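You operate a simulated robot arm through the tools that you are given. There is no shell and no other tool.

Carry out the task below with a simulated two-armed robot. There is one attempt and no reset: what you move stays moved.

JOB
Close down the lubricator: wipe the oil smear with the red rag, shut the cup lid and drain the tubes.
Fine: shut the drain once all four are empty, put the rag back and leave the feed knobs. What is to be rubbed or washed off counts as gone when no trace of it is left.
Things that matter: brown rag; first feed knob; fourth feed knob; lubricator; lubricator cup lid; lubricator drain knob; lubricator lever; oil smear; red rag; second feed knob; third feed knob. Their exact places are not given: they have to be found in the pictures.

Only the result counts: the job must be done as asked and must still hold three seconds after the hand-in. Knocking over, shifting, dropping, spilling or breaking anything else fails it. Lids that push on must go on centred and level and be pressed home; caps that screw on are set level and turned clockwise until they are tight.

ROBOT AND FRAMES
Two 7-joint arms with fingered hands on one trunk, on a base that drives. Base frame: it is fixed to the floor where the robot stands at the start and does not move with it; the origin is under the middle of the robot, x ahead of it, y to its left, z up. Lengths are in m, angles in degrees, forces in N, time in s.
The left shoulder is at the start at [0.03, 0.12, 1.038], the right one opposite. With the tool pointing down near the work surface each hand reaches from about 0.3 to 0.7 m from the robot's upright axis, wherever it stands, measured 20 degrees to its own side. Places, roughly: brown rag, red rag [-0.75, -3.75, 0.75]; first feed knob [-0.8, -4.1, 1]; fourth feed knob [-0.9, -4.2, 1]; lubricator [-0.9, -4.1, 0.9]; lubricator cup lid [-0.7, -4, 1]; lubricator drain knob [-0.8, -3.9, 1]; lubricator lever [-1, -4.3, 1]; oil smear [-0.7, -3.9, 0.9]; second feed knob [-0.8, -4.1, 1]; third feed knob [-0.9, -4.2, 1]. Payload 4 kg a hand.
Tool frame (each hand has its own): the origin (TCP) lies between the finger pads and is the grasp point; the fingertips stand 0.019 m ahead of it; z points along the fingers, y is the line along which they close. The gripper opens to 0.12 m. The gripper's body begins 0.053 m behind the TCP. The gripper is a hand of 3 fingers: y runs from the thumb to the fingers, the wrist lies at [0, 0, -0.219] in the tool frame.
Orientation is told as [roll, pitch, yaw] about the base's x, y, z axes, in that order, counted from this pose: with the fingers straight down and closing along the base's y, the tool's x points along the base's -x, its y along +y and its z along -z.

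CONTROLS
- The arms move only by the tool apply_moves. It takes "left_motion", "right_motion" or both (then of equal length, played together; a hand with none holds still); each is one flat list of numbers, 6 for each row, row after row: the shift along the tool's x, y, z in units of 500 mm (1.0 is 500 mm), then the turn, a rotation vector about the tool's x, y, z in units of 60 degrees (1.0 is 60 degrees). In form: [tx, ty, tz, ax, ay, az, tx, ty, tz, ax, ay, az, ...]. A call has 1 to 20 rows; each row is the pose to reach, as a shift and turn from the pose commanded when the call began, along the tool's axes at that moment. A call with a number of a shift or a turn outside -1 to 1 is refused whole. Each row takes 0.2 s and may step no farther than 0.05 m and 8.6 degrees from the row before; otherwise, the whole call is refused. Where a pose cannot be reached the arm comes as near as it can. A force on the tool above 40 N (or 10 N above the force at the start of the call, whichever is more), or a blocked arm, ends the call early, and 0.2 s more pass. In this call time passes only in rows, and 0.2 s behind the last. The reply holds the time, the measured pose of the TCP, the force on the tool along the base axes, the opening and the grip force, in the units named above and with some noise, with the torque about the TCP (base axes, N m) and any sound that the robot's microphone picked up.
- Cameras (640 x 400 px; columns grow to the right, rows downward): "scene" is now at [0.0647, 0.0103, 1.5977]; the picture's right is [0.10, -0.99, 0.00], its down [-0.65, -0.07, -0.75] and it looks along [0.75, 0.08, -0.66] (base axes); focal length 272 px, centre (320, 200). "left" rides on the left gripper at [-0.066, -0.004, -0.079] in its tool frame; the picture's right is [0.05, -1.00, 0.00], its down [0.76, 0.04, -0.64] and it looks along [0.64, 0.03, 0.77] (tool axes); focal length 251 px, centre (320, 200). "right" rides on the right gripper at [0.066, -0.004, -0.079] in its tool frame; the picture's right is [0.05, 1.00, 0.00], its down [-0.76, 0.04, -0.64] and it looks along [-0.64, 0.04, 0.77] (tool axes); focal length 251 px, centre (320, 200).
- get_image(camera): a new picture of that camera. No time passes.
- lift_body(by): slides the trunk up (or, below 0, down) by that many m; the arms and the scene camera ride with it, the base frame stays. It gives what a move gives, with no picture.
- base_move(legs): drives the robot by 1 to 6 legs, each [ahead, turn to the left] in m and degrees, along the robot's own axes; the way and the turn of a leg run together, so that a leg with both is an arc; at most 1.5 m and 180 degrees a leg. The arms and the cameras ride along, it lands a little off, and it stops where it bumps. It gives what a move gives.
- set_fingers(finger1, finger2, thumb_bend, hand): sets how far each is bent, from 0 (flat) to 1 (curled in); at 0.3 the hand is open as for a grip, at 0.7 the pads meet at the TCP. One left out holds its place. A second passes; each finger stops where it meets its share of the squeeze, and holds until it gets a number again. It is the only way to open and close the hand. It gives what a move gives, with no picture; readings hold the bend of each and the force on the fingers (four entries, about 0 where the hand has none), thumb and palm.
- head_to(pan, tilt): turns the head with the scene camera to pan (to the left, within 120 degrees either way) and tilt (down, from -29 to 69), counted from straight ahead of the robot. It gives what a move gives.
- point_at(camera, pixels): for up to 12 pixels [column, row] of the newest picture of that camera ("zoom" is the newest enlarged one), the place [x, y, z] in the base frame of the surface seen there, good to about 0.002 m. No time passes.
- close_up(camera, box): a new picture of the part [left, top, right, bottom] of that camera's present view, enlarged. No time passes.
- hand_in(): hands the job in; it is judged then, once.

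Unless the task says otherwise, let go and move clear before handing in.

The tools are called after "Call:" by a JSON object that holds its "method" and its "body". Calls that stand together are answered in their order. apply_moves: Moves the arms, as the interface text tells. Its arguments: {"type":"object","properties":{"left_motion":{"type":"array"},"right_motion":{"type":"array"}},"required":[]} The other tools are called the same way: lift_body (by) slides the trunk up or down; set_fingers (finger1, finger2, thumb_bend, hand) moves the fingers one by one; base_move (legs) drives the base; head_to (pan, tilt) turns the head that bears the scene camera; get_image (camera) takes a picture; point_at (camera, pixels) gives the place of the surface under pixels of a picture; close_up (camera, box) takes an enlarged picture of a part of a camera's view; hand_in () hands the job in.

At the start:

```text
time_s: 0.0
left_ee_pos: [0.554, 0.2373, 1.1132]
left_orientation: [0.0, -0.1, 1.5]
left_contact_force: [-0.3, 1.2, -0.2]
left_wrist_torque: [0.03, 0.03, 0.02]
left_grip_width: 0.1198
left_finger_force: 0.0
left_shape: jaw
left_bend: [0.3, 0.3, 0.3]
left_finger forces: [0.0, 0.0, 0.0, 0.0, 0.1, 0.0]
right_ee_pos: [0.4729, -0.2083, 1.1653]
right_orientation: [0.0, 0.0, 1.4]
right_contact_force: [-0.5, 0.0, -0.6]
right_wrist_torque: [-0.01, 0.03, 0.02]
right_grip_width: 0.12
right_finger_force: 0.0
right_shape: jaw
right_bend: [0.3, 0.3, 0.3]
right_finger forces: [0.1, 0.0, 0.1, 0.0, 0.1, 0.1]
trunk travel left (down, up): [-0.25, 0.29]
robot x, y, heading: [0.0014, 0.0016, 0.1]
head pan, tilt: [5.9, 41.0]
```

scene: 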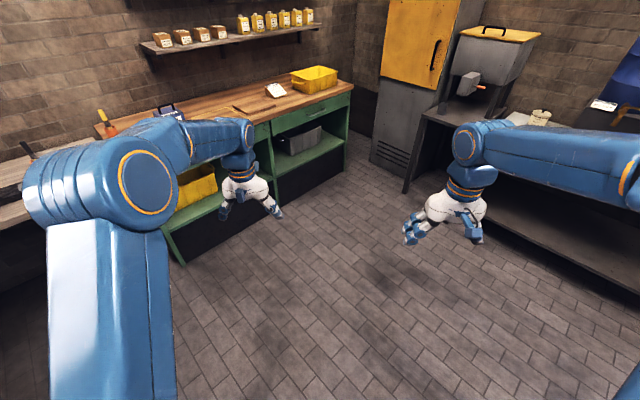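
right: 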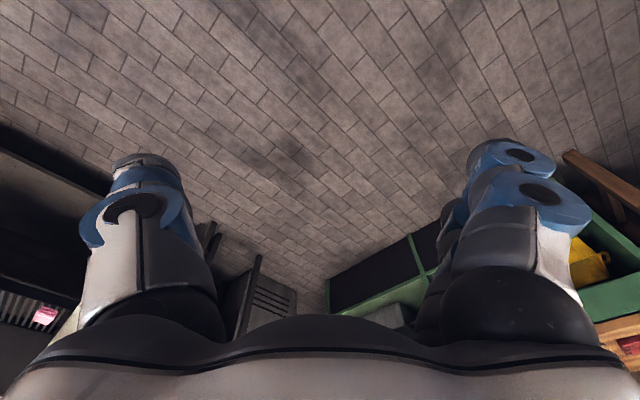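
left: 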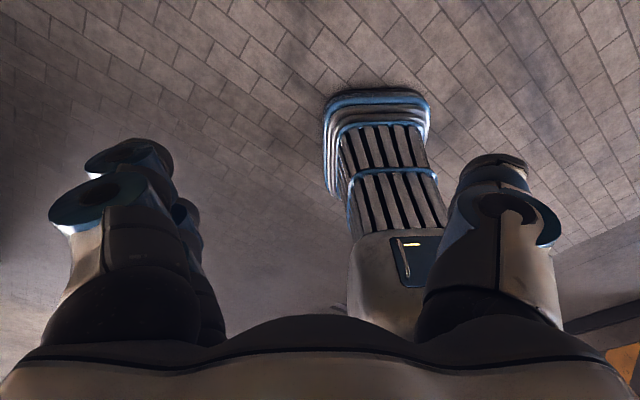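

The lubricator isn't in the current view, since its rough place [-0.9, -4.1] lies behind and to the right. I'll pan the head to the right to look that way before I drive.

Call:
{"method": "head_to", "body": {"pan": -100, "tilt": 20}}

Call:
{"method": "get_image", "body": {"camera": "scene"}}

```text
time_s: 1.8
left_ee_pos: [0.5524, 0.2372, 1.1125]
left_orientation: [0.0, 0.1, 1.4]
left_contact_force: [0.0, 1.1, 0.5]
left_wrist_torque: [0.0, -0.01, 0.0]
left_grip_width: 0.1201
left_finger_force: 0.0
left_shape: jaw
left_bend: [0.3, 0.3, 0.3]
left_finger forces: [0.1, 0.1, 0.0, 0.1, 0.0, 0.0]
right_ee_pos: [0.4729, -0.2102, 1.1646]
right_orientation: [0.1, 0.0, 1.5]
right_contact_force: [-0.2, 0.3, 0.2]
right_wrist_torque: [0.0, 0.0, 0.03]
right_grip_width: 0.1198
right_finger_force: 0.1
right_shape: jaw
right_bend: [0.3, 0.3, 0.3]
right_finger forces: [0.0, 0.0, 0.0, 0.0, 0.0, 0.0]
trunk travel left (down, up): [-0.25, 0.29]
robot x, y, heading: [0.0021, -0.0023, -0.1]
head pan, tilt: [-100.0, 20.0]
```

```text
taken
```

scene: 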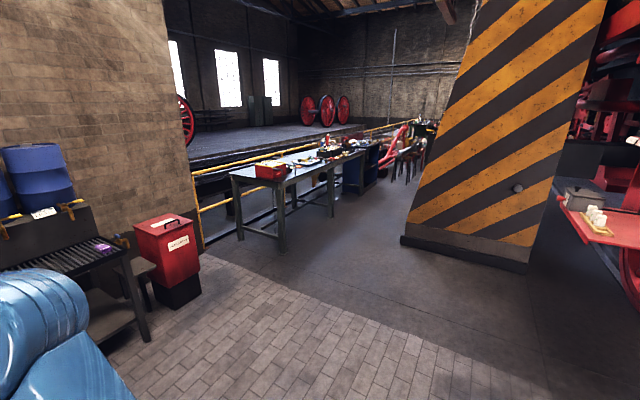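

The table around pixels (230-365, 145-240) and whatever stands beyond it at (400-430, 120-180) lie roughly on the right bearing. I'll enlarge that part and measure some points.

Call:
{"method": "close_up", "body": {"camera": "scene", "box": [220, 90, 460, 240]}}

Call:
{"method": "point_at", "body": {"camera": "scene", "pixels": [[240, 180], [290, 170], [340, 155], [420, 140], [410, 240], [525, 268], [330, 215], [240, 238], [590, 215], [170, 290], [360, 185], [400, 160]]}}

```text
2.67 times, centred on (340, 165) of scene
```

zoom: 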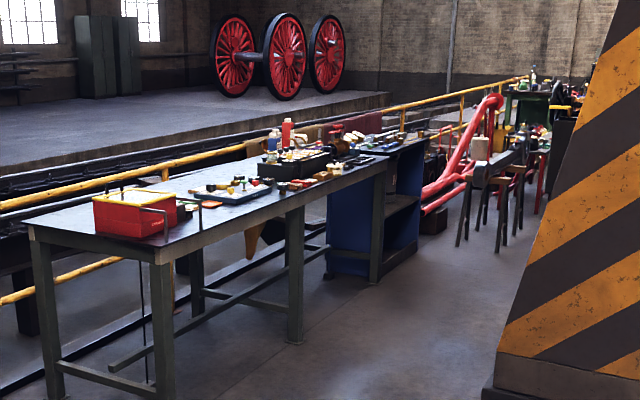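

```text
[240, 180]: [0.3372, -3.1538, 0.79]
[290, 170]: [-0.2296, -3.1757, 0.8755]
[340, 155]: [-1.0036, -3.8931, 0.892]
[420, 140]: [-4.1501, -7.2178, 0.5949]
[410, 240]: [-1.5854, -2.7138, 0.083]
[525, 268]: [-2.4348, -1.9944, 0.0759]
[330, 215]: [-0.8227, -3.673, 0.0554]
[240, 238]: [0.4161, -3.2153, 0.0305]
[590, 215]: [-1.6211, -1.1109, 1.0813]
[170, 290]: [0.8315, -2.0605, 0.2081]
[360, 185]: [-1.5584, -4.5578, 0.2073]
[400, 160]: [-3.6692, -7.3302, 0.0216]
```

In the enlarged picture the lubricator looks like the black box on the table near zoom (295,165), with a row of things in front of it. I'll measure points along the table edge and on the box so I can plan the parking spot.

Call:
{"method": "close_up", "body": {"camera": "scene", "box": [290, 125, 386, 185]}}

Call:
{"method": "point_at", "body": {"camera": "scene", "pixels": [[283, 185], [310, 171], [330, 162], [355, 155], [232, 172], [320, 154], [326, 148], [345, 150], [300, 160], [275, 157], [350, 185], [365, 148]]}}

```text
6.67 times, centred on (338, 155) of scene
```

zoom: 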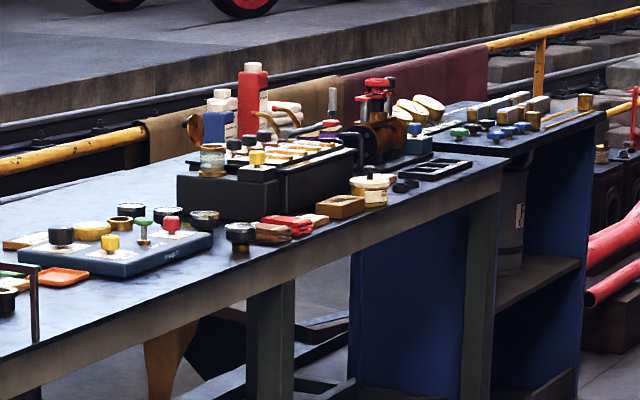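

```text
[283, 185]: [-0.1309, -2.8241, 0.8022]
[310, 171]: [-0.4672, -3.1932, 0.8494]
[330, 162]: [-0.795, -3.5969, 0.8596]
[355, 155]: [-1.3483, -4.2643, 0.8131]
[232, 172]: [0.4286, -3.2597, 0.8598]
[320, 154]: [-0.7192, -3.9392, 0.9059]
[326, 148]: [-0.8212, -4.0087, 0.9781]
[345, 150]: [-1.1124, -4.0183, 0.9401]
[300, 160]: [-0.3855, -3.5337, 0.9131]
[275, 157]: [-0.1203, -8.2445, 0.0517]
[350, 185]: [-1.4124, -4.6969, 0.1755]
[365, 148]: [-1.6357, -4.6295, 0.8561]
```

The table's front edge runs from (-0.13,-2.82) through (-0.80,-3.60) to (-1.35,-4.26), so the robot has to face about -40°. Before turning, I'll check the clearance on my right for the arm sweep.

Call:
{"method": "head_to", "body": {"pan": -50, "tilt": 35}}

Call:
{"method": "get_image", "body": {"camera": "scene"}}

Call:
{"method": "point_at", "body": {"camera": "scene", "pixels": [[320, 200], [320, 300], [200, 200], [450, 200], [450, 300], [550, 200], [550, 300], [100, 200], [400, 250], [250, 250]]}}

```text
time_s: 3.0
left_ee_pos: [0.5542, 0.2379, 1.1122]
left_orientation: [0.0, 0.0, 1.5]
left_contact_force: [0.4, 0.9, 0.0]
left_wrist_torque: [0.03, 0.01, 0.01]
left_grip_width: 0.1199
left_finger_force: 0.1
left_shape: jaw
left_bend: [0.3, 0.3, 0.3]
left_finger forces: [0.1, 0.1, 0.0, 0.0, 0.0, 0.0]
right_ee_pos: [0.4721, -0.2105, 1.1649]
right_orientation: [0.1, -0.1, 1.3]
right_contact_force: [0.5, 0.4, 0.5]
right_wrist_torque: [-0.02, 0.01, 0.02]
right_grip_width: 0.1199
right_finger_force: 0.1
right_shape: jaw
right_bend: [0.3, 0.3, 0.3]
right_finger forces: [0.0, 0.1, 0.0, 0.0, 0.0, 0.1]
trunk travel left (down, up): [-0.25, 0.29]
robot x, y, heading: [-0.0011, -0.0019, -0.0]
head pan, tilt: [-50.0, 35.0]
```

```text
taken
```

scene: 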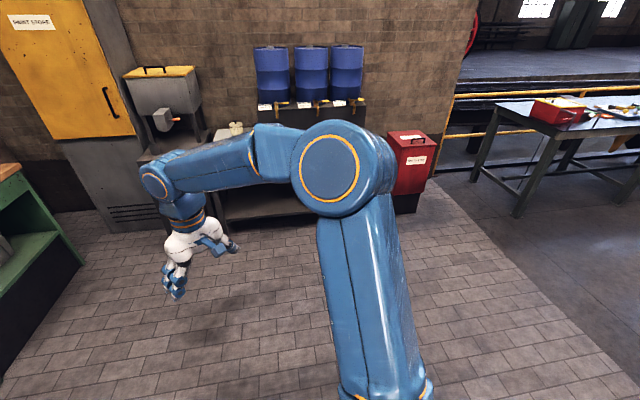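

```text
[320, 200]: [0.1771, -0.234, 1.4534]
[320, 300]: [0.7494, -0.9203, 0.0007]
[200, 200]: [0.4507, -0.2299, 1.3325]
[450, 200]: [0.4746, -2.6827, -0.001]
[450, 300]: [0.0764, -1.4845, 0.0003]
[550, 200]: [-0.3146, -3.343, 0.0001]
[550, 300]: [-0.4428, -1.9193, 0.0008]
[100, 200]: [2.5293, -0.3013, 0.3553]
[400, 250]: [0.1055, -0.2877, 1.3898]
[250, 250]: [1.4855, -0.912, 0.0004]
```

There is open floor all around, and the nearest furniture is more than 1.4 m away. I'll turn right about 107° and drive to a point in front of the table's left half.

Call:
{"method": "base_move", "body": {"legs": [[0, -107.2], [1.45, 0], [1.43, 0]]}}

Call:
{"method": "head_to", "body": {"pan": 20, "tilt": 35}}

Call:
{"method": "get_image", "body": {"camera": "scene"}}

```text
time_s: 5.6
left_ee_pos: [0.5649, -0.2258, 1.1131]
left_orientation: [0.2, 0.1, -43.7]
left_contact_force: [0.1, -0.2, 1.0]
left_wrist_torque: [0.06, -0.04, 0.0]
left_grip_width: 0.12
left_finger_force: 0.0
left_shape: jaw
left_bend: [0.3, 0.3, 0.3]
left_finger forces: [0.1, 0.1, 0.1, 0.0, 0.0, 0.0]
right_ee_pos: [0.1897, -0.4856, 1.1633]
right_orientation: [0.2, 0.1, -43.6]
right_contact_force: [-0.3, -1.3, -0.9]
right_wrist_torque: [0.05, -0.07, -0.02]
right_grip_width: 0.1199
right_finger_force: 0.2
right_shape: jaw
right_bend: [0.3, 0.3, 0.3]
right_finger forces: [0.0, 0.0, 0.0, 0.1, 0.0, 0.0]
trunk travel left (down, up): [-0.25, 0.29]
robot x, y, heading: [0.0449, 0.046, -46.5]
head pan, tilt: [-50.0, 35.0]
stopped in leg 1: the robot was blocked; the commanded pose is now the measured one
```

```text
time_s: 7.0
left_ee_pos: [0.5666, -0.2241, 1.1125]
left_orientation: [0.1, 0.1, -43.8]
left_contact_force: [0.4, 0.0, -0.6]
left_wrist_torque: [-0.03, 0.01, -0.01]
left_grip_width: 0.1199
left_finger_force: 0.0
left_shape: jaw
left_bend: [0.3, 0.3, 0.3]
left_finger forces: [0.1, 0.1, 0.0, 0.0, 0.1, 0.0]
right_ee_pos: [0.1912, -0.483, 1.1657]
right_orientation: [0.1, 0.0, -43.8]
right_contact_force: [0.3, -0.2, 0.5]
right_wrist_torque: [0.01, -0.03, -0.01]
right_grip_width: 0.1201
right_finger_force: 0.2
right_shape: jaw
right_bend: [0.3, 0.3, 0.3]
right_finger forces: [0.0, 0.0, 0.0, 0.0, 0.0, 0.0]
trunk travel left (down, up): [-0.25, 0.29]
robot x, y, heading: [0.0441, 0.0459, -46.9]
head pan, tilt: [20.0, 35.0]
```

```text
taken
```

scene: 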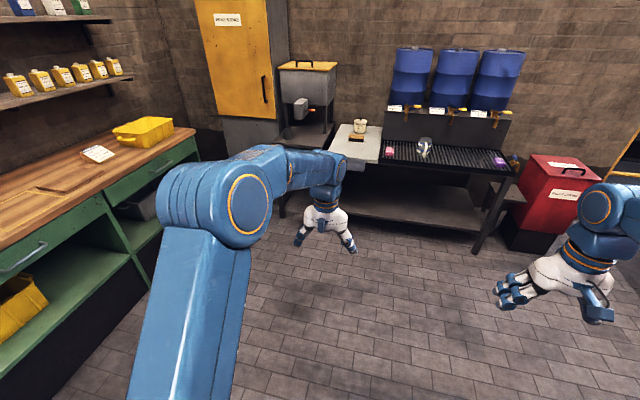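

The turn was blocked at heading -46.9°, so something close by that I can't see stopped the base. I'll look back on both sides, tilted down.

Call:
{"method": "head_to", "body": {"pan": -120, "tilt": 45}}

Call:
{"method": "get_image", "body": {"camera": "scene"}}

Call:
{"method": "head_to", "body": {"pan": 120, "tilt": 45}}

Call:
{"method": "get_image", "body": {"camera": "scene"}}

```text
time_s: 9.3
left_ee_pos: [0.5677, -0.2237, 1.1116]
left_orientation: [0.1, 0.2, -43.8]
left_contact_force: [0.5, -0.4, -0.4]
left_wrist_torque: [0.01, -0.01, 0.0]
left_grip_width: 0.1198
left_finger_force: 0.0
left_shape: jaw
left_bend: [0.3, 0.3, 0.3]
left_finger forces: [0.0, 0.1, 0.0, 0.1, 0.1, 0.0]
right_ee_pos: [0.1919, -0.483, 1.1652]
right_orientation: [0.1, 0.0, -43.7]
right_contact_force: [0.5, 1.0, -0.4]
right_wrist_torque: [0.02, -0.02, 0.0]
right_grip_width: 0.1201
right_finger_force: 0.0
right_shape: jaw
right_bend: [0.3, 0.3, 0.3]
right_finger forces: [0.1, 0.1, 0.0, 0.0, 0.0, 0.0]
trunk travel left (down, up): [-0.25, 0.29]
robot x, y, heading: [0.0493, 0.0462, -46.9]
head pan, tilt: [-120.0, 45.0]
```

```text
taken
```

scene: 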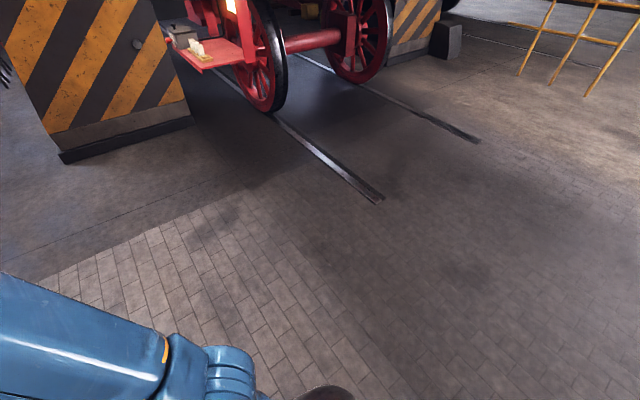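

```text
time_s: 12.7
left_ee_pos: [0.5667, -0.2245, 1.1133]
left_orientation: [0.2, 0.0, -43.8]
left_contact_force: [-0.8, 0.4, -0.6]
left_wrist_torque: [0.04, 0.0, -0.02]
left_grip_width: 0.1198
left_finger_force: 0.1
left_shape: jaw
left_bend: [0.3, 0.3, 0.3]
left_finger forces: [0.0, 0.0, 0.1, 0.0, 0.0, 0.1]
right_ee_pos: [0.1921, -0.4821, 1.1652]
right_orientation: [0.1, 0.0, -43.9]
right_contact_force: [0.8, -0.1, -0.7]
right_wrist_torque: [-0.01, 0.0, -0.02]
right_grip_width: 0.1202
right_finger_force: 0.0
right_shape: jaw
right_bend: [0.3, 0.3, 0.3]
right_finger forces: [0.0, 0.0, 0.1, 0.0, 0.0, 0.0]
trunk travel left (down, up): [-0.25, 0.29]
robot x, y, heading: [0.0457, 0.0481, -46.8]
head pan, tilt: [120.0, 45.0]
```

```text
taken
```

scene: 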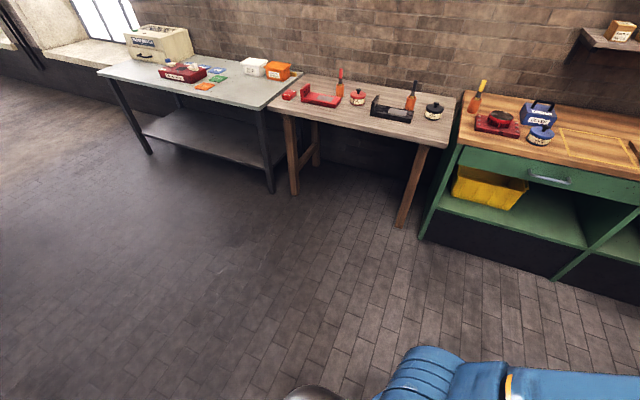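

Neither view shows any furniture close by, only a dark edge at the bottom centre (325,393). I'll tilt fully down to look at the floor right around the base.

Call:
{"method": "head_to", "body": {"pan": 120, "tilt": 69}}

Call:
{"method": "get_image", "body": {"camera": "scene"}}

Call:
{"method": "head_to", "body": {"pan": 60, "tilt": 69}}

Call:
{"method": "get_image", "body": {"camera": "scene"}}

Call:
{"method": "head_to", "body": {"pan": -60, "tilt": 69}}

Call:
{"method": "get_image", "body": {"camera": "scene"}}

Call:
{"method": "head_to", "body": {"pan": -120, "tilt": 69}}

Call:
{"method": "get_image", "body": {"camera": "scene"}}

Call:
{"method": "get_image", "body": {"camera": "left"}}

Call:
{"method": "get_image", "body": {"camera": "right"}}

```text
time_s: 13.5
left_ee_pos: [0.5666, -0.2244, 1.1123]
left_orientation: [0.1, 0.1, -43.8]
left_contact_force: [1.2, 0.5, -0.6]
left_wrist_torque: [-0.02, -0.01, -0.04]
left_grip_width: 0.12
left_finger_force: 0.1
left_shape: jaw
left_bend: [0.3, 0.3, 0.3]
left_finger forces: [0.0, 0.0, 0.0, 0.0, 0.0, 0.0]
right_ee_pos: [0.1916, -0.4826, 1.1649]
right_orientation: [0.0, 0.0, -43.7]
right_contact_force: [0.0, 0.4, -0.6]
right_wrist_torque: [0.02, 0.0, 0.02]
right_grip_width: 0.1199
right_finger_force: 0.0
right_shape: jaw
right_bend: [0.3, 0.3, 0.3]
right_finger forces: [0.1, 0.0, 0.1, 0.1, 0.0, 0.0]
trunk travel left (down, up): [-0.25, 0.29]
robot x, y, heading: [0.0471, 0.0444, -46.6]
head pan, tilt: [120.0, 68.8]
```

```text
taken
```

scene: 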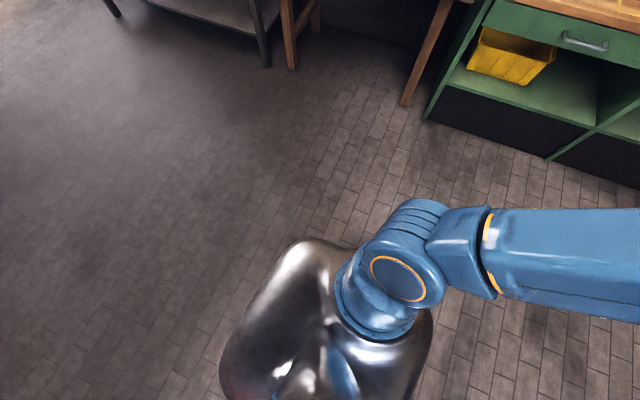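

```text
time_s: 14.8
left_ee_pos: [0.5668, -0.2228, 1.1129]
left_orientation: [0.1, 0.1, -43.9]
left_contact_force: [0.5, 0.3, 0.2]
left_wrist_torque: [0.02, -0.01, 0.03]
left_grip_width: 0.1198
left_finger_force: 0.1
left_shape: jaw
left_bend: [0.3, 0.3, 0.3]
left_finger forces: [0.0, 0.1, 0.0, 0.0, 0.0, 0.1]
right_ee_pos: [0.1925, -0.4823, 1.1647]
right_orientation: [0.1, 0.1, -43.7]
right_contact_force: [-0.4, -0.7, 0.6]
right_wrist_torque: [0.0, -0.01, -0.01]
right_grip_width: 0.1199
right_finger_force: 0.0
right_shape: jaw
right_bend: [0.3, 0.3, 0.3]
right_finger forces: [0.0, 0.0, 0.0, 0.0, 0.0, 0.1]
trunk travel left (down, up): [-0.25, 0.29]
robot x, y, heading: [0.0478, 0.0483, -46.8]
head pan, tilt: [60.0, 68.8]
```

```text
taken
```

scene: 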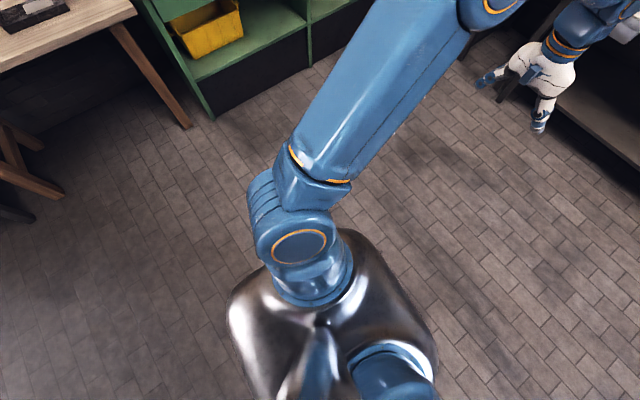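

```text
time_s: 16.8
left_ee_pos: [0.5669, -0.2234, 1.1133]
left_orientation: [0.1, 0.1, -43.9]
left_contact_force: [0.1, 1.2, -0.2]
left_wrist_torque: [0.02, -0.01, 0.03]
left_grip_width: 0.1198
left_finger_force: 0.0
left_shape: jaw
left_bend: [0.3, 0.3, 0.3]
left_finger forces: [0.1, 0.1, 0.1, 0.0, 0.0, 0.0]
right_ee_pos: [0.1911, -0.4823, 1.165]
right_orientation: [0.0, 0.0, -43.6]
right_contact_force: [1.2, 0.0, 0.6]
right_wrist_torque: [0.02, -0.02, -0.01]
right_grip_width: 0.1201
right_finger_force: 0.1
right_shape: jaw
right_bend: [0.3, 0.3, 0.3]
right_finger forces: [0.1, 0.1, 0.0, 0.1, 0.1, 0.0]
trunk travel left (down, up): [-0.25, 0.29]
robot x, y, heading: [0.0482, 0.0422, -46.6]
head pan, tilt: [-60.0, 68.8]
```

```text
taken
```

scene: 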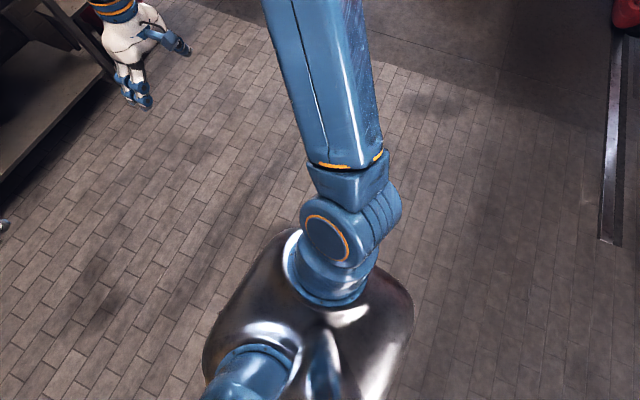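

```text
time_s: 18.1
left_ee_pos: [0.566, -0.2239, 1.1128]
left_orientation: [0.1, 0.1, -43.9]
left_contact_force: [-1.2, 1.1, -0.4]
left_wrist_torque: [-0.03, 0.02, 0.04]
left_grip_width: 0.1201
left_finger_force: 0.1
left_shape: jaw
left_bend: [0.3, 0.3, 0.3]
left_finger forces: [0.1, 0.0, 0.0, 0.0, 0.0, 0.0]
right_ee_pos: [0.1919, -0.484, 1.1654]
right_orientation: [0.1, 0.0, -43.7]
right_contact_force: [0.6, -1.0, 0.1]
right_wrist_torque: [0.01, -0.06, -0.03]
right_grip_width: 0.1197
right_finger_force: 0.0
right_shape: jaw
right_bend: [0.3, 0.3, 0.3]
right_finger forces: [0.1, 0.0, 0.1, 0.1, 0.0, 0.0]
trunk travel left (down, up): [-0.25, 0.29]
robot x, y, heading: [0.0494, 0.0482, -46.6]
head pan, tilt: [-120.0, 68.8]
```

```text
taken
```

scene: 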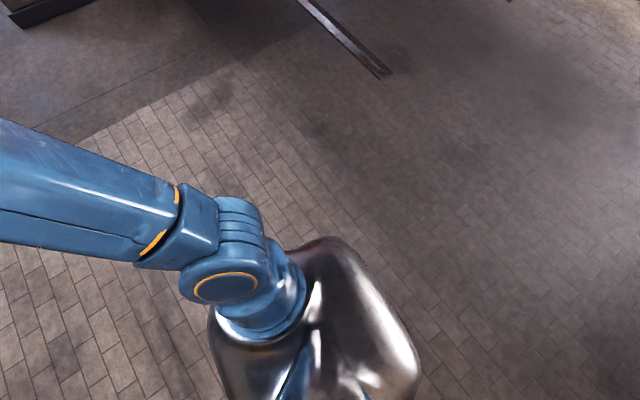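

```text
taken
```

left: 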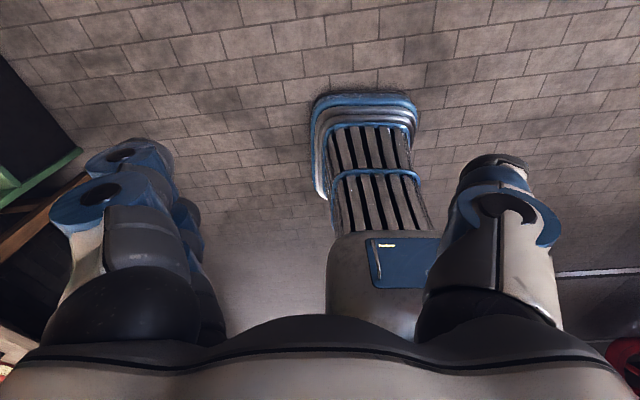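

```text
taken
```

right: 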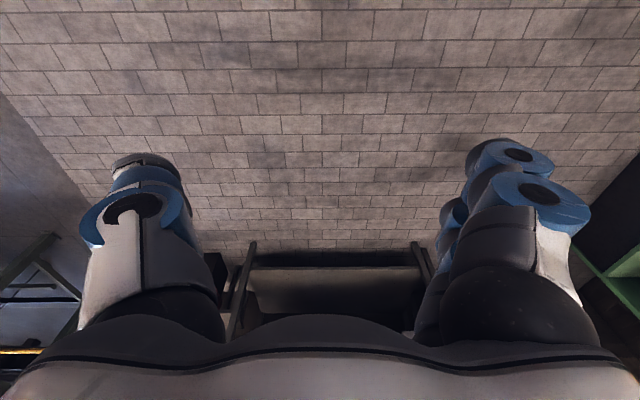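

The floor around the base is empty in every direction, and only my own trunk shows. The stop was likely a hiccup during the fast turn, so I'll go on with smaller turns.

Call:
{"method": "base_move", "body": {"legs": [[0, -30]]}}

```text
time_s: 20.0
left_ee_pos: [0.3622, -0.446, 1.1114]
left_orientation: [0.1, 0.1, -73.7]
left_contact_force: [-0.2, -0.2, 1.0]
left_wrist_torque: [0.05, 0.0, 0.02]
left_grip_width: 0.1204
left_finger_force: 0.2
left_shape: jaw
left_bend: [0.3, 0.3, 0.3]
left_finger forces: [0.1, 0.0, 0.0, 0.0, 0.0, 0.1]
right_ee_pos: [-0.0922, -0.4828, 1.1651]
right_orientation: [0.0, 0.0, -73.8]
right_contact_force: [-0.2, 0.3, -0.1]
right_wrist_torque: [-0.03, 0.0, -0.03]
right_grip_width: 0.1199
right_finger_force: 0.0
right_shape: jaw
right_bend: [0.3, 0.3, 0.3]
right_finger forces: [0.0, 0.0, 0.0, 0.0, 0.0, 0.0]
trunk travel left (down, up): [-0.25, 0.29]
robot x, y, heading: [0.0874, 0.054, -77.0]
head pan, tilt: [-120.0, 68.8]
```

A smaller turn goes fine, and the heading is now -77° at (0.087, 0.054). I'll turn the remaining -31° and drive the first stretch.

Call:
{"method": "base_move", "body": {"legs": [[0, -31.5], [0.5, 0]]}}

Call:
{"method": "head_to", "body": {"pan": 0, "tilt": 30}}

Call:
{"method": "get_image", "body": {"camera": "scene"}}

```text
time_s: 24.5
left_ee_pos: [-0.0964, -0.9904, 1.1125]
left_orientation: [0.1, 0.1, -104.9]
left_contact_force: [-0.6, -1.3, -0.1]
left_wrist_torque: [0.0, -0.05, -0.01]
left_grip_width: 0.12
left_finger_force: 0.2
left_shape: jaw
left_bend: [0.3, 0.3, 0.3]
left_finger forces: [0.1, 0.0, 0.0, 0.1, 0.0, 0.1]
right_ee_pos: [-0.503, -0.7877, 1.1649]
right_orientation: [0.0, 0.0, -104.8]
right_contact_force: [0.1, -0.1, 0.0]
right_wrist_torque: [-0.01, -0.02, 0.01]
right_grip_width: 0.1203
right_finger_force: 0.1
right_shape: jaw
right_bend: [0.3, 0.3, 0.3]
right_finger forces: [0.0, 0.1, 0.1, 0.0, 0.0, 0.0]
trunk travel left (down, up): [-0.25, 0.29]
robot x, y, heading: [-0.0484, -0.4256, -108.3]
head pan, tilt: [-120.0, 68.8]
```

```text
time_s: 26.5
left_ee_pos: [-0.0949, -0.9915, 1.1129]
left_orientation: [0.1, 0.1, -105.0]
left_contact_force: [0.4, -0.3, -0.1]
left_wrist_torque: [0.02, 0.0, 0.01]
left_grip_width: 0.1201
left_finger_force: 0.1
left_shape: jaw
left_bend: [0.3, 0.3, 0.3]
left_finger forces: [0.0, 0.0, 0.0, 0.0, 0.1, 0.0]
right_ee_pos: [-0.5011, -0.7875, 1.1649]
right_orientation: [-0.1, 0.0, -104.8]
right_contact_force: [1.3, -0.7, -0.3]
right_wrist_torque: [0.02, 0.0, 0.04]
right_grip_width: 0.12
right_finger_force: 0.0
right_shape: jaw
right_bend: [0.3, 0.3, 0.3]
right_finger forces: [0.0, 0.1, 0.0, 0.1, 0.0, 0.0]
trunk travel left (down, up): [-0.25, 0.29]
robot x, y, heading: [-0.048, -0.4253, -108.2]
head pan, tilt: [0.0, 30.0]
```

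```text
taken
```

scene: 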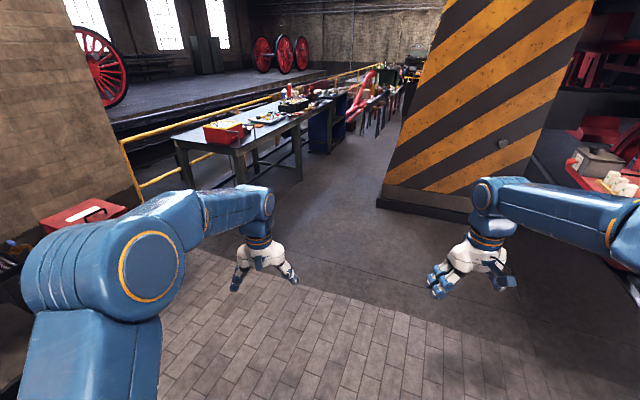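

The way ahead is clear between the table on the left and the striped pillar on the right. I'll drive on about 2.3 m.

Call:
{"method": "base_move", "body": {"legs": [[1.2, 0], [1.1, 0]]}}

Call:
{"method": "head_to", "body": {"pan": 25, "tilt": 35}}

Call:
{"method": "get_image", "body": {"camera": "scene"}}

```text
time_s: 37.9
left_ee_pos: [-0.8253, -3.1866, 1.1119]
left_orientation: [0.1, 0.1, -105.0]
left_contact_force: [-0.3, -0.2, 0.4]
left_wrist_torque: [0.0, 0.01, -0.04]
left_grip_width: 0.12
left_finger_force: 0.1
left_shape: jaw
left_bend: [0.3, 0.3, 0.3]
left_finger forces: [0.0, 0.1, 0.0, 0.0, 0.0, 0.1]
right_ee_pos: [-1.2329, -2.984, 1.1637]
right_orientation: [0.0, 0.0, -105.1]
right_contact_force: [-0.5, -0.1, -0.2]
right_wrist_torque: [0.03, -0.03, -0.04]
right_grip_width: 0.1201
right_finger_force: 0.0
right_shape: jaw
right_bend: [0.3, 0.3, 0.3]
right_finger forces: [0.0, 0.0, 0.1, 0.0, 0.0, 0.1]
trunk travel left (down, up): [-0.25, 0.29]
robot x, y, heading: [-0.7804, -2.6256, -108.2]
head pan, tilt: [0.0, 30.0]
```

```text
time_s: 38.8
left_ee_pos: [-0.8244, -3.1876, 1.1117]
left_orientation: [0.2, 0.2, -105.0]
left_contact_force: [-0.3, -0.2, 0.2]
left_wrist_torque: [-0.02, -0.03, 0.02]
left_grip_width: 0.1201
left_finger_force: 0.1
left_shape: jaw
left_bend: [0.3, 0.3, 0.3]
left_finger forces: [0.0, 0.0, 0.0, 0.1, 0.0, 0.1]
right_ee_pos: [-1.2328, -2.9828, 1.1648]
right_orientation: [0.0, -0.1, -105.0]
right_contact_force: [0.8, 0.1, 0.0]
right_wrist_torque: [-0.03, -0.01, 0.0]
right_grip_width: 0.1202
right_finger_force: 0.1
right_shape: jaw
right_bend: [0.3, 0.3, 0.3]
right_finger forces: [0.1, 0.0, 0.0, 0.1, 0.0, 0.1]
trunk travel left (down, up): [-0.25, 0.29]
robot x, y, heading: [-0.7799, -2.6198, -108.5]
head pan, tilt: [25.0, 35.0]
```

```text
taken
```

scene: 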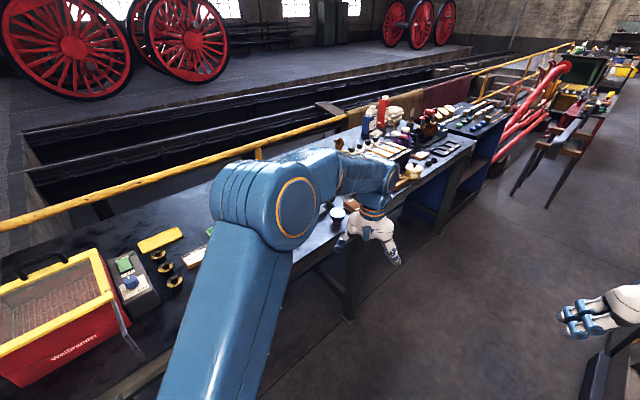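

The table is now close on the left. There's also a dark object at the lower right (610,360) by my right hand that I can't identify, so I'll look there before I go farther.

Call:
{"method": "head_to", "body": {"pan": -35, "tilt": 45}}

Call:
{"method": "get_image", "body": {"camera": "scene"}}

Call:
{"method": "point_at", "body": {"camera": "scene", "pixels": [[320, 200], [320, 300], [200, 250], [150, 200], [250, 200], [400, 200], [450, 250], [100, 300]]}}

```text
time_s: 40.1
left_ee_pos: [-0.824, -3.1895, 1.1118]
left_orientation: [0.2, 0.2, -104.9]
left_contact_force: [-0.2, -0.4, -0.6]
left_wrist_torque: [0.02, 0.05, -0.01]
left_grip_width: 0.1202
left_finger_force: 0.0
left_shape: jaw
left_bend: [0.3, 0.3, 0.3]
left_finger forces: [0.0, 0.0, 0.0, 0.0, 0.0, 0.0]
right_ee_pos: [-1.2317, -2.9834, 1.1652]
right_orientation: [0.0, 0.0, -105.0]
right_contact_force: [0.1, -0.3, 0.5]
right_wrist_torque: [0.01, 0.0, 0.03]
right_grip_width: 0.1199
right_finger_force: 0.2
right_shape: jaw
right_bend: [0.3, 0.3, 0.3]
right_finger forces: [0.0, 0.0, 0.1, 0.0, 0.1, 0.0]
trunk travel left (down, up): [-0.25, 0.29]
robot x, y, heading: [-0.7817, -2.6233, -108.2]
head pan, tilt: [-35.0, 45.0]
```

```text
taken
```

scene: 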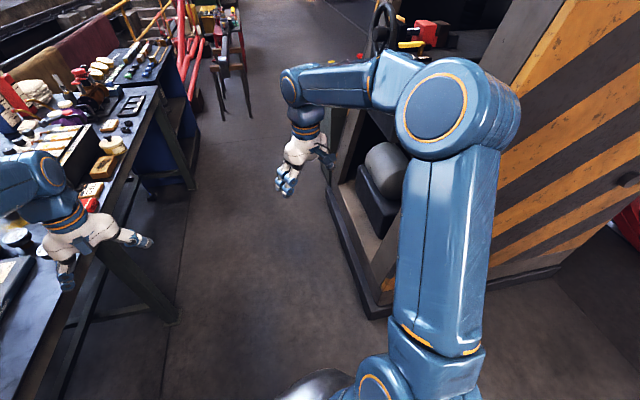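

```text
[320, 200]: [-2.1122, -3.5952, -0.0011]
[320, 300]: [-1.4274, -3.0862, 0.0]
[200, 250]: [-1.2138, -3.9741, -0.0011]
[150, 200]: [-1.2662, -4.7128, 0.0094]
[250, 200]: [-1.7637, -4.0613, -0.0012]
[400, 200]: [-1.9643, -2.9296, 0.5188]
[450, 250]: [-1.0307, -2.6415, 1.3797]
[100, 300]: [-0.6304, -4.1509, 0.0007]
```

A cabinet with a vice stands behind my right hand, built into the pillar. I'll measure its front edge so I know how wide the aisle is.

Call:
{"method": "point_at", "body": {"camera": "scene", "pixels": [[328, 210], [345, 255], [372, 312], [330, 175], [350, 200], [378, 215], [346, 100], [390, 30], [425, 35], [180, 310], [110, 250]]}}

Call:
{"method": "close_up", "body": {"camera": "scene", "box": [260, 0, 520, 200]}}

```text
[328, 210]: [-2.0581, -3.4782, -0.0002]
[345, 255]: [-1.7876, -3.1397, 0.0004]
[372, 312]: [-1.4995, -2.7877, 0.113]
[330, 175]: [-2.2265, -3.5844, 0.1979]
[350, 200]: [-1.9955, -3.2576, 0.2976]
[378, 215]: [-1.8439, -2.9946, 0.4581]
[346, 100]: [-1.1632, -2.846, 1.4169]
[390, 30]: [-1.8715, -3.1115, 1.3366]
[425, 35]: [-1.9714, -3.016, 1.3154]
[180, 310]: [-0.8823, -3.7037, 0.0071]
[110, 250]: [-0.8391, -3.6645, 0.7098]
```

```text
2.00 times, centred on (390, 100) of scene
```

zoom: 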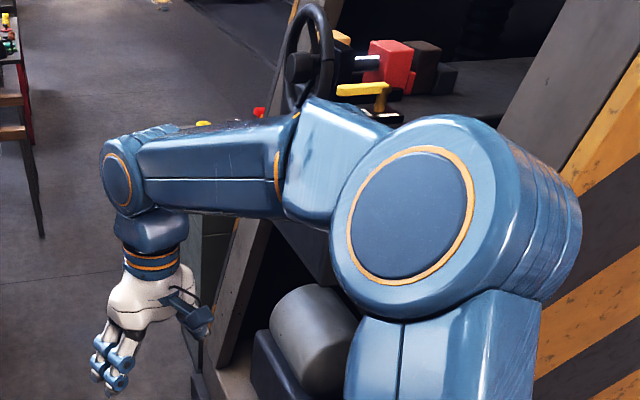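

The pillar face runs parallel to the table and the aisle is about 1.06 m wide. I'll raise the trunk 0.1 m so the hands clear everything on the table, then turn -13° and roll along the table.

Call:
{"method": "lift_body", "body": {"by": 0.12}}

Call:
{"method": "base_move", "body": {"legs": [[0, -13], [0.9, 0]]}}

Call:
{"method": "head_to", "body": {"pan": 60, "tilt": 40}}

Call:
{"method": "get_image", "body": {"camera": "scene"}}

```text
time_s: 41.6
left_ee_pos: [-0.8239, -3.1878, 1.2317]
left_orientation: [0.2, 0.1, -105.0]
left_contact_force: [-0.5, 0.6, 0.6]
left_wrist_torque: [0.03, -0.04, -0.05]
left_grip_width: 0.1198
left_finger_force: 0.0
left_shape: jaw
left_bend: [0.3, 0.3, 0.3]
left_finger forces: [0.1, 0.1, 0.0, 0.0, 0.1, 0.1]
right_ee_pos: [-1.2323, -2.9838, 1.2846]
right_orientation: [0.0, 0.0, -105.0]
right_contact_force: [0.1, -0.4, 0.5]
right_wrist_torque: [-0.05, 0.03, 0.03]
right_grip_width: 0.1202
right_finger_force: 0.0
right_shape: jaw
right_bend: [0.3, 0.3, 0.3]
right_finger forces: [0.1, 0.0, 0.0, 0.1, 0.1, 0.0]
trunk travel left (down, up): [-0.37, 0.17]
robot x, y, heading: [-0.7812, -2.623, -108.1]
head pan, tilt: [-35.0, 45.0]
```

```text
time_s: 47.1
left_ee_pos: [-1.415, -3.9357, 1.2314]
left_orientation: [0.1, 0.3, -118.0]
left_contact_force: [-0.7, -0.3, 0.3]
left_wrist_torque: [0.03, 0.0, -0.01]
left_grip_width: 0.1202
left_finger_force: 0.1
left_shape: jaw
left_bend: [0.3, 0.3, 0.3]
left_finger forces: [0.1, 0.1, 0.0, 0.0, 0.0, 0.0]
right_ee_pos: [-1.7685, -3.6444, 1.2855]
right_orientation: [-0.1, 0.0, -117.9]
right_contact_force: [0.1, 0.5, 0.3]
right_wrist_torque: [0.04, 0.0, -0.01]
right_grip_width: 0.1202
right_finger_force: 0.1
right_shape: jaw
right_bend: [0.3, 0.3, 0.3]
right_finger forces: [0.0, 0.0, 0.0, 0.0, 0.1, 0.0]
trunk travel left (down, up): [-0.37, 0.17]
robot x, y, heading: [-1.2447, -3.3947, -121.1]
head pan, tilt: [-35.0, 45.0]
```

```text
time_s: 48.8
left_ee_pos: [-1.4158, -3.9346, 1.2318]
left_orientation: [0.2, 0.2, -117.9]
left_contact_force: [0.1, 0.1, -1.2]
left_wrist_torque: [0.01, 0.01, 0.0]
left_grip_width: 0.12
left_finger_force: 0.0
left_shape: jaw
left_bend: [0.3, 0.3, 0.3]
left_finger forces: [0.0, 0.1, 0.1, 0.0, 0.0, 0.1]
right_ee_pos: [-1.7673, -3.6448, 1.2851]
right_orientation: [-0.1, 0.1, -117.9]
right_contact_force: [0.3, -0.1, 0.0]
right_wrist_torque: [-0.02, 0.0, 0.03]
right_grip_width: 0.1198
right_finger_force: 0.1
right_shape: jaw
right_bend: [0.3, 0.3, 0.3]
right_finger forces: [0.0, 0.0, 0.1, 0.0, 0.0, 0.0]
trunk travel left (down, up): [-0.37, 0.17]
robot x, y, heading: [-1.247, -3.392, -121.1]
head pan, tilt: [60.0, 40.0]
```

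```text
taken
```

scene: 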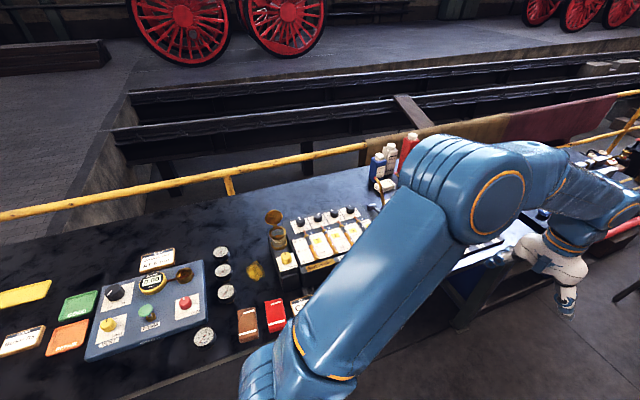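

The lubricator shows at (330,235), with the open cup at (275,235), the smear at (255,270), the red rag at (275,315) and the brown rag at (247,325). I'm about 0.48 m off the table edge, so I'll turn left in two steps to face it.

Call:
{"method": "base_move", "body": {"legs": [[0, 27], [0, 27], [0, 27]]}}

Call:
{"method": "head_to", "body": {"pan": 0, "tilt": 50}}

Call:
{"method": "get_image", "body": {"camera": "scene"}}

```text
time_s: 51.7
left_ee_pos: [-0.9623, -3.8869, 1.2311]
left_orientation: [0.1, 0.2, -70.3]
left_contact_force: [0.5, 0.5, 0.0]
left_wrist_torque: [0.03, 0.04, 0.02]
left_grip_width: 0.1198
left_finger_force: 0.0
left_shape: jaw
left_bend: [0.3, 0.3, 0.3]
left_finger forces: [0.1, 0.0, 0.0, 0.0, 0.0, 0.0]
right_ee_pos: [-1.4131, -3.9509, 1.284]
right_orientation: [-0.1, 0.1, -70.3]
right_contact_force: [0.1, -0.3, -0.7]
right_wrist_torque: [-0.02, 0.01, 0.0]
right_grip_width: 0.1201
right_finger_force: 0.0
right_shape: jaw
right_bend: [0.3, 0.3, 0.3]
right_finger forces: [0.0, 0.0, 0.0, 0.0, 0.1, 0.0]
trunk travel left (down, up): [-0.37, 0.17]
robot x, y, heading: [-1.3073, -3.4113, -72.0]
head pan, tilt: [60.0, 40.0]
stopped in leg 2: the robot was blocked; the commanded pose is now the measured one
```

```text
time_s: 53.0
left_ee_pos: [-0.9637, -3.8868, 1.2323]
left_orientation: [0.2, 0.1, -70.4]
left_contact_force: [0.3, 0.2, 0.4]
left_wrist_torque: [-0.01, -0.04, 0.0]
left_grip_width: 0.1201
left_finger_force: 0.0
left_shape: jaw
left_bend: [0.3, 0.3, 0.3]
left_finger forces: [0.0, 0.0, 0.0, 0.0, 0.0, 0.0]
right_ee_pos: [-1.4156, -3.9514, 1.2842]
right_orientation: [0.0, 0.0, -70.3]
right_contact_force: [-0.5, 0.8, 0.6]
right_wrist_torque: [-0.01, -0.02, -0.02]
right_grip_width: 0.1201
right_finger_force: 0.0
right_shape: jaw
right_bend: [0.3, 0.3, 0.3]
right_finger forces: [0.0, 0.0, 0.0, 0.1, 0.1, 0.0]
trunk travel left (down, up): [-0.37, 0.17]
robot x, y, heading: [-1.3082, -3.4094, -71.7]
head pan, tilt: [0.0, 50.0]
```

```text
taken
```

scene: 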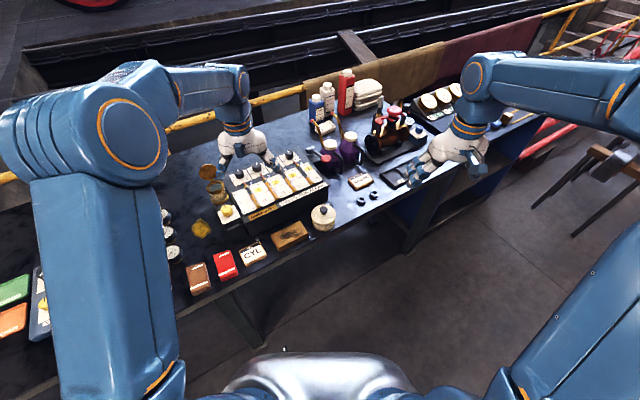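

It stopped after about 49° of turning, just like the first time in open space, so this looks like lag again and not contact. My hands are well above the table; I'll turn the rest in single small legs.

Call:
{"method": "base_move", "body": {"legs": [[0, 16]]}}

Call:
{"method": "base_move", "body": {"legs": [[0, 15]]}}

Call:
{"method": "get_image", "body": {"camera": "scene"}}

```text
time_s: 54.3
left_ee_pos: [-0.8424, -3.7762, 1.2333]
left_orientation: [0.0, 0.2, -54.4]
left_contact_force: [-0.7, -0.9, -0.1]
left_wrist_torque: [-0.05, -0.03, 0.03]
left_grip_width: 0.12
left_finger_force: 0.1
left_shape: jaw
left_bend: [0.3, 0.3, 0.3]
left_finger forces: [0.0, 0.1, 0.0, 0.0, 0.1, 0.0]
right_ee_pos: [-1.2583, -3.9636, 1.2841]
right_orientation: [-0.1, -0.1, -54.3]
right_contact_force: [-0.3, 0.8, 0.4]
right_wrist_torque: [0.0, 0.03, -0.01]
right_grip_width: 0.1202
right_finger_force: 0.0
right_shape: jaw
right_bend: [0.3, 0.3, 0.3]
right_finger forces: [0.0, 0.0, 0.0, 0.0, 0.0, 0.0]
trunk travel left (down, up): [-0.37, 0.17]
robot x, y, heading: [-1.3246, -3.4269, -55.3]
head pan, tilt: [0.0, 50.0]
```

```text
time_s: 55.6
left_ee_pos: [-0.7685, -3.6392, 1.2323]
left_orientation: [-0.1, 0.1, -39.4]
left_contact_force: [-0.2, 0.3, -0.1]
left_wrist_torque: [-0.05, -0.03, 0.03]
left_grip_width: 0.12
left_finger_force: 0.0
left_shape: jaw
left_bend: [0.3, 0.3, 0.3]
left_finger forces: [0.1, 0.1, 0.0, 0.1, 0.0, 0.1]
right_ee_pos: [-1.122, -3.9289, 1.2855]
right_orientation: [-0.1, 0.0, -39.3]
right_contact_force: [-0.5, 0.2, -0.6]
right_wrist_torque: [0.01, 0.01, 0.01]
right_grip_width: 0.1198
right_finger_force: 0.0
right_shape: jaw
right_bend: [0.3, 0.3, 0.3]
right_finger forces: [0.1, 0.0, 0.0, 0.1, 0.0, 0.1]
trunk travel left (down, up): [-0.37, 0.17]
robot x, y, heading: [-1.3381, -3.4408, -40.8]
head pan, tilt: [0.0, 50.0]
```

```text
taken
```

scene: 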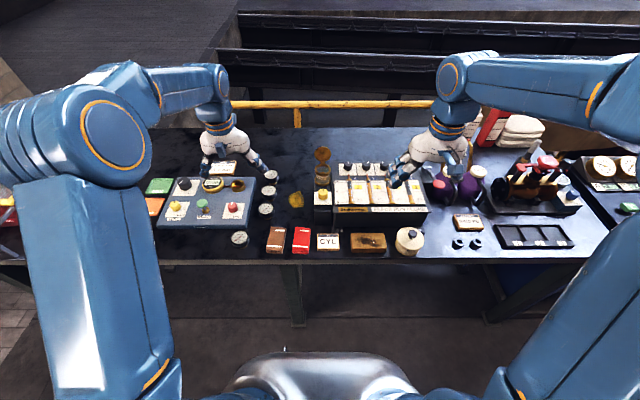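

I'm now square to the table, with the rags at (276,240) and (300,240), the smear at (296,200), the cup at (322,170) and the lubricator at (380,195). I'll enlarge this area and measure it.

Call:
{"method": "close_up", "body": {"camera": "scene", "box": [250, 135, 440, 260]}}

Call:
{"method": "close_up", "body": {"camera": "scene", "box": [280, 140, 360, 220]}}

```text
3.20 times, centred on (345, 198) of scene
```

zoom: 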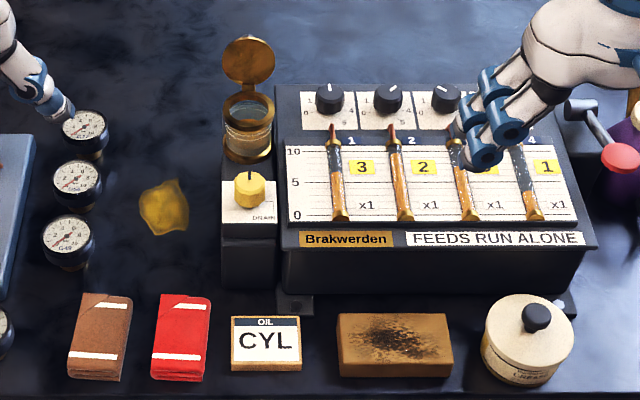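

```text
5.00 times, centred on (320, 180) of scene
```

zoom: 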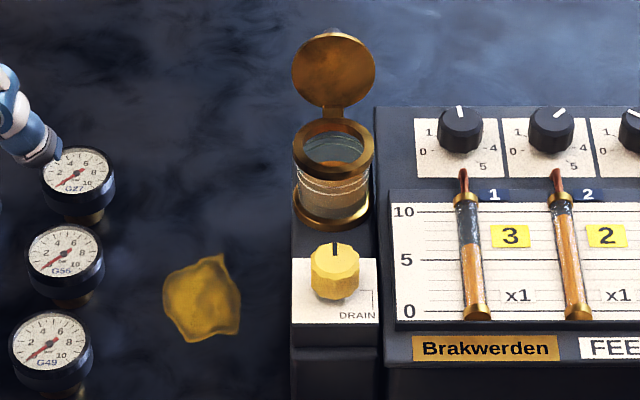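

I can see the lid standing open behind the cup and the yellow DRAIN knob with its mark at 12 o'clock. I'll zoom in on the knob and the tubes to read the markings.

Call:
{"method": "close_up", "body": {"camera": "scene", "box": [312, 182, 336, 206]}}

Call:
{"method": "close_up", "body": {"camera": "scene", "box": [330, 155, 430, 215]}}

Call:
{"method": "close_up", "body": {"camera": "scene", "box": [260, 180, 340, 260]}}

Call:
{"method": "point_at", "body": {"camera": "scene", "pixels": [[276, 232], [277, 247], [300, 232], [300, 247], [296, 198], [292, 206], [322, 194], [322, 152], [322, 172], [262, 240], [328, 243], [330, 263]]}}

```text
16.00 times, centred on (324, 194) of scene
```

zoom: 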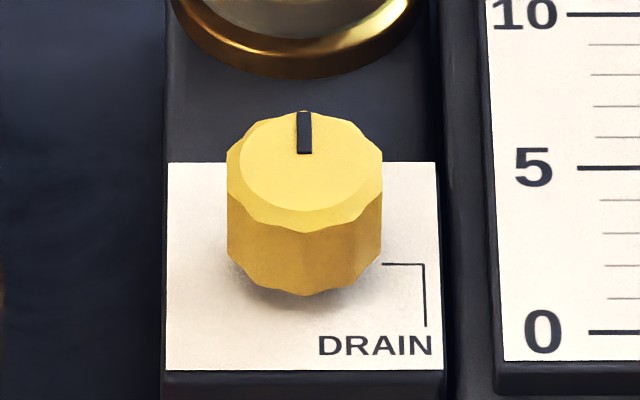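

```text
6.40 times, centred on (380, 185) of scene
```

zoom: 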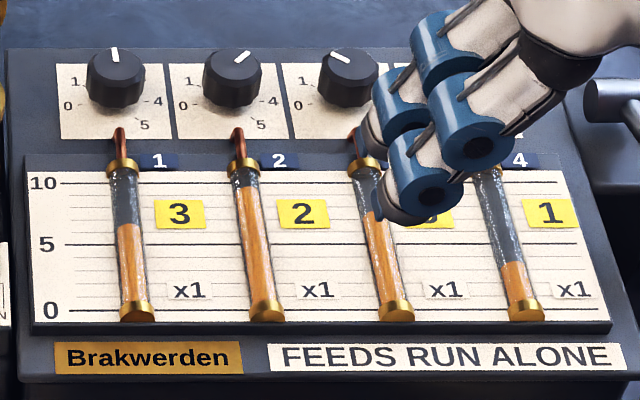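

```text
5.00 times, centred on (300, 220) of scene
```

zoom: 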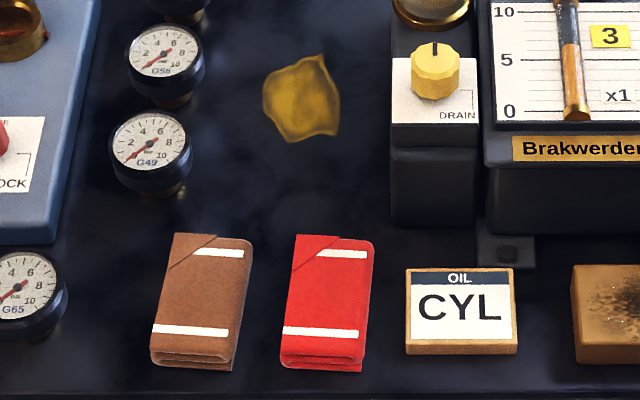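

```text
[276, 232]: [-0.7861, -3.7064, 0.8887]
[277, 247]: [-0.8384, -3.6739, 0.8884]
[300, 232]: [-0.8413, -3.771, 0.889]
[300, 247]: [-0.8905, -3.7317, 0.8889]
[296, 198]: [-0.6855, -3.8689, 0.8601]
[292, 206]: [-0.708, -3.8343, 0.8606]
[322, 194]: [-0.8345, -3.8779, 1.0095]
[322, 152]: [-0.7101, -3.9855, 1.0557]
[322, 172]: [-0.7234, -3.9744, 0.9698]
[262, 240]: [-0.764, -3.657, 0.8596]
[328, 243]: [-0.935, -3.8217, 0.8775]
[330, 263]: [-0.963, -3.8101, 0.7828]
```

The knob has a plain DRAIN leader with its mark at 12 o'clock, and the tubes hold oil. I'll take exact places from the last zoom: rag corners, smear outline, knob and box edges.

Call:
{"method": "point_at", "body": {"camera": "zoom", "pixels": [[300, 240], [368, 246], [358, 350], [286, 345], [265, 92], [318, 56], [338, 128], [292, 140], [436, 58], [395, 62], [475, 118], [408, 350]]}}

Call:
{"method": "point_at", "body": {"camera": "zoom", "pixels": [[180, 240], [250, 245], [238, 350], [155, 345], [150, 140], [165, 50], [436, 85], [392, 200], [430, 225], [325, 300], [205, 300], [510, 250]]}}

```text
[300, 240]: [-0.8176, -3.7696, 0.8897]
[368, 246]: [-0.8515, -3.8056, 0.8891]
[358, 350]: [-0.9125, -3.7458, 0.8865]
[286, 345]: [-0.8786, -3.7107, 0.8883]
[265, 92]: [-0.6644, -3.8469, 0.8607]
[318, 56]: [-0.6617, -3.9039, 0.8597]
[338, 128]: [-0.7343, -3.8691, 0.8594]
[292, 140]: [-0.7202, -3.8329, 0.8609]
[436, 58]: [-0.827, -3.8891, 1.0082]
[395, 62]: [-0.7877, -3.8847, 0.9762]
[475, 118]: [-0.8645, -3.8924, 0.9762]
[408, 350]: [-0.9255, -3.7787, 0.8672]
```

```text
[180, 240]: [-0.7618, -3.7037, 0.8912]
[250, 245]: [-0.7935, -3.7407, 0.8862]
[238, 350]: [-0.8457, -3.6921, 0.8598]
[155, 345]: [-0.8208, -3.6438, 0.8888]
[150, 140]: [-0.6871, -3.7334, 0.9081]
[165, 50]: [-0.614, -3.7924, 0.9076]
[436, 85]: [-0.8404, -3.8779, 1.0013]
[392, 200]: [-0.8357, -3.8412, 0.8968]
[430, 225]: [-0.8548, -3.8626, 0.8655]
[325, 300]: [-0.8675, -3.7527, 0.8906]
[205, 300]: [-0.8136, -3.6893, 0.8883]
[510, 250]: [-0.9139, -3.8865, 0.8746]
```

The red rag is about 0.085 x 0.05 x 0.03 m, centred near (-0.865,-3.758), with only about 0.035 m of gap on each long side. The smear is centred near (-0.695,-3.865), which is about 0.77 m away, so I need to get closer and will drive 0.13 m forward.

Call:
{"method": "base_move", "body": {"legs": [[0.13, 0]]}}

Call:
{"method": "get_image", "body": {"camera": "scene"}}

```text
time_s: 56.9
left_ee_pos: [-0.6682, -3.725, 1.232]
left_orientation: [0.1, 0.1, -39.5]
left_contact_force: [0.3, -0.3, 0.4]
left_wrist_torque: [-0.02, 0.04, 0.01]
left_grip_width: 0.1198
left_finger_force: 0.1
left_shape: jaw
left_bend: [0.3, 0.3, 0.3]
left_finger forces: [0.0, 0.0, 0.1, 0.1, 0.1, 0.0]
right_ee_pos: [-1.0217, -4.0131, 1.2847]
right_orientation: [0.0, 0.0, -39.4]
right_contact_force: [0.4, -0.7, 0.5]
right_wrist_torque: [-0.03, 0.0, -0.01]
right_grip_width: 0.1199
right_finger_force: 0.1
right_shape: jaw
right_bend: [0.3, 0.3, 0.3]
right_finger forces: [0.1, 0.0, 0.0, 0.0, 0.1, 0.1]
trunk travel left (down, up): [-0.37, 0.17]
robot x, y, heading: [-1.238, -3.5251, -40.3]
head pan, tilt: [0.0, 50.0]
```

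```text
taken
```

scene: 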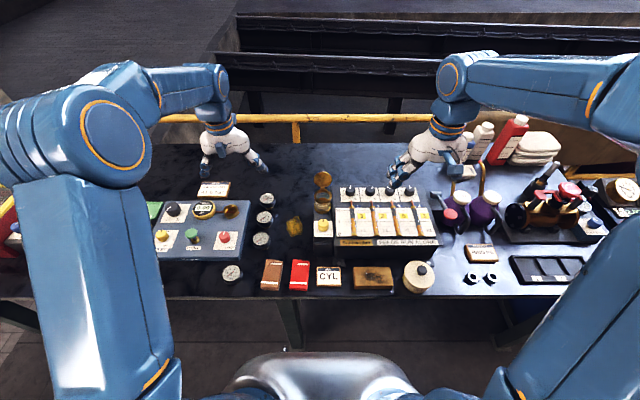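

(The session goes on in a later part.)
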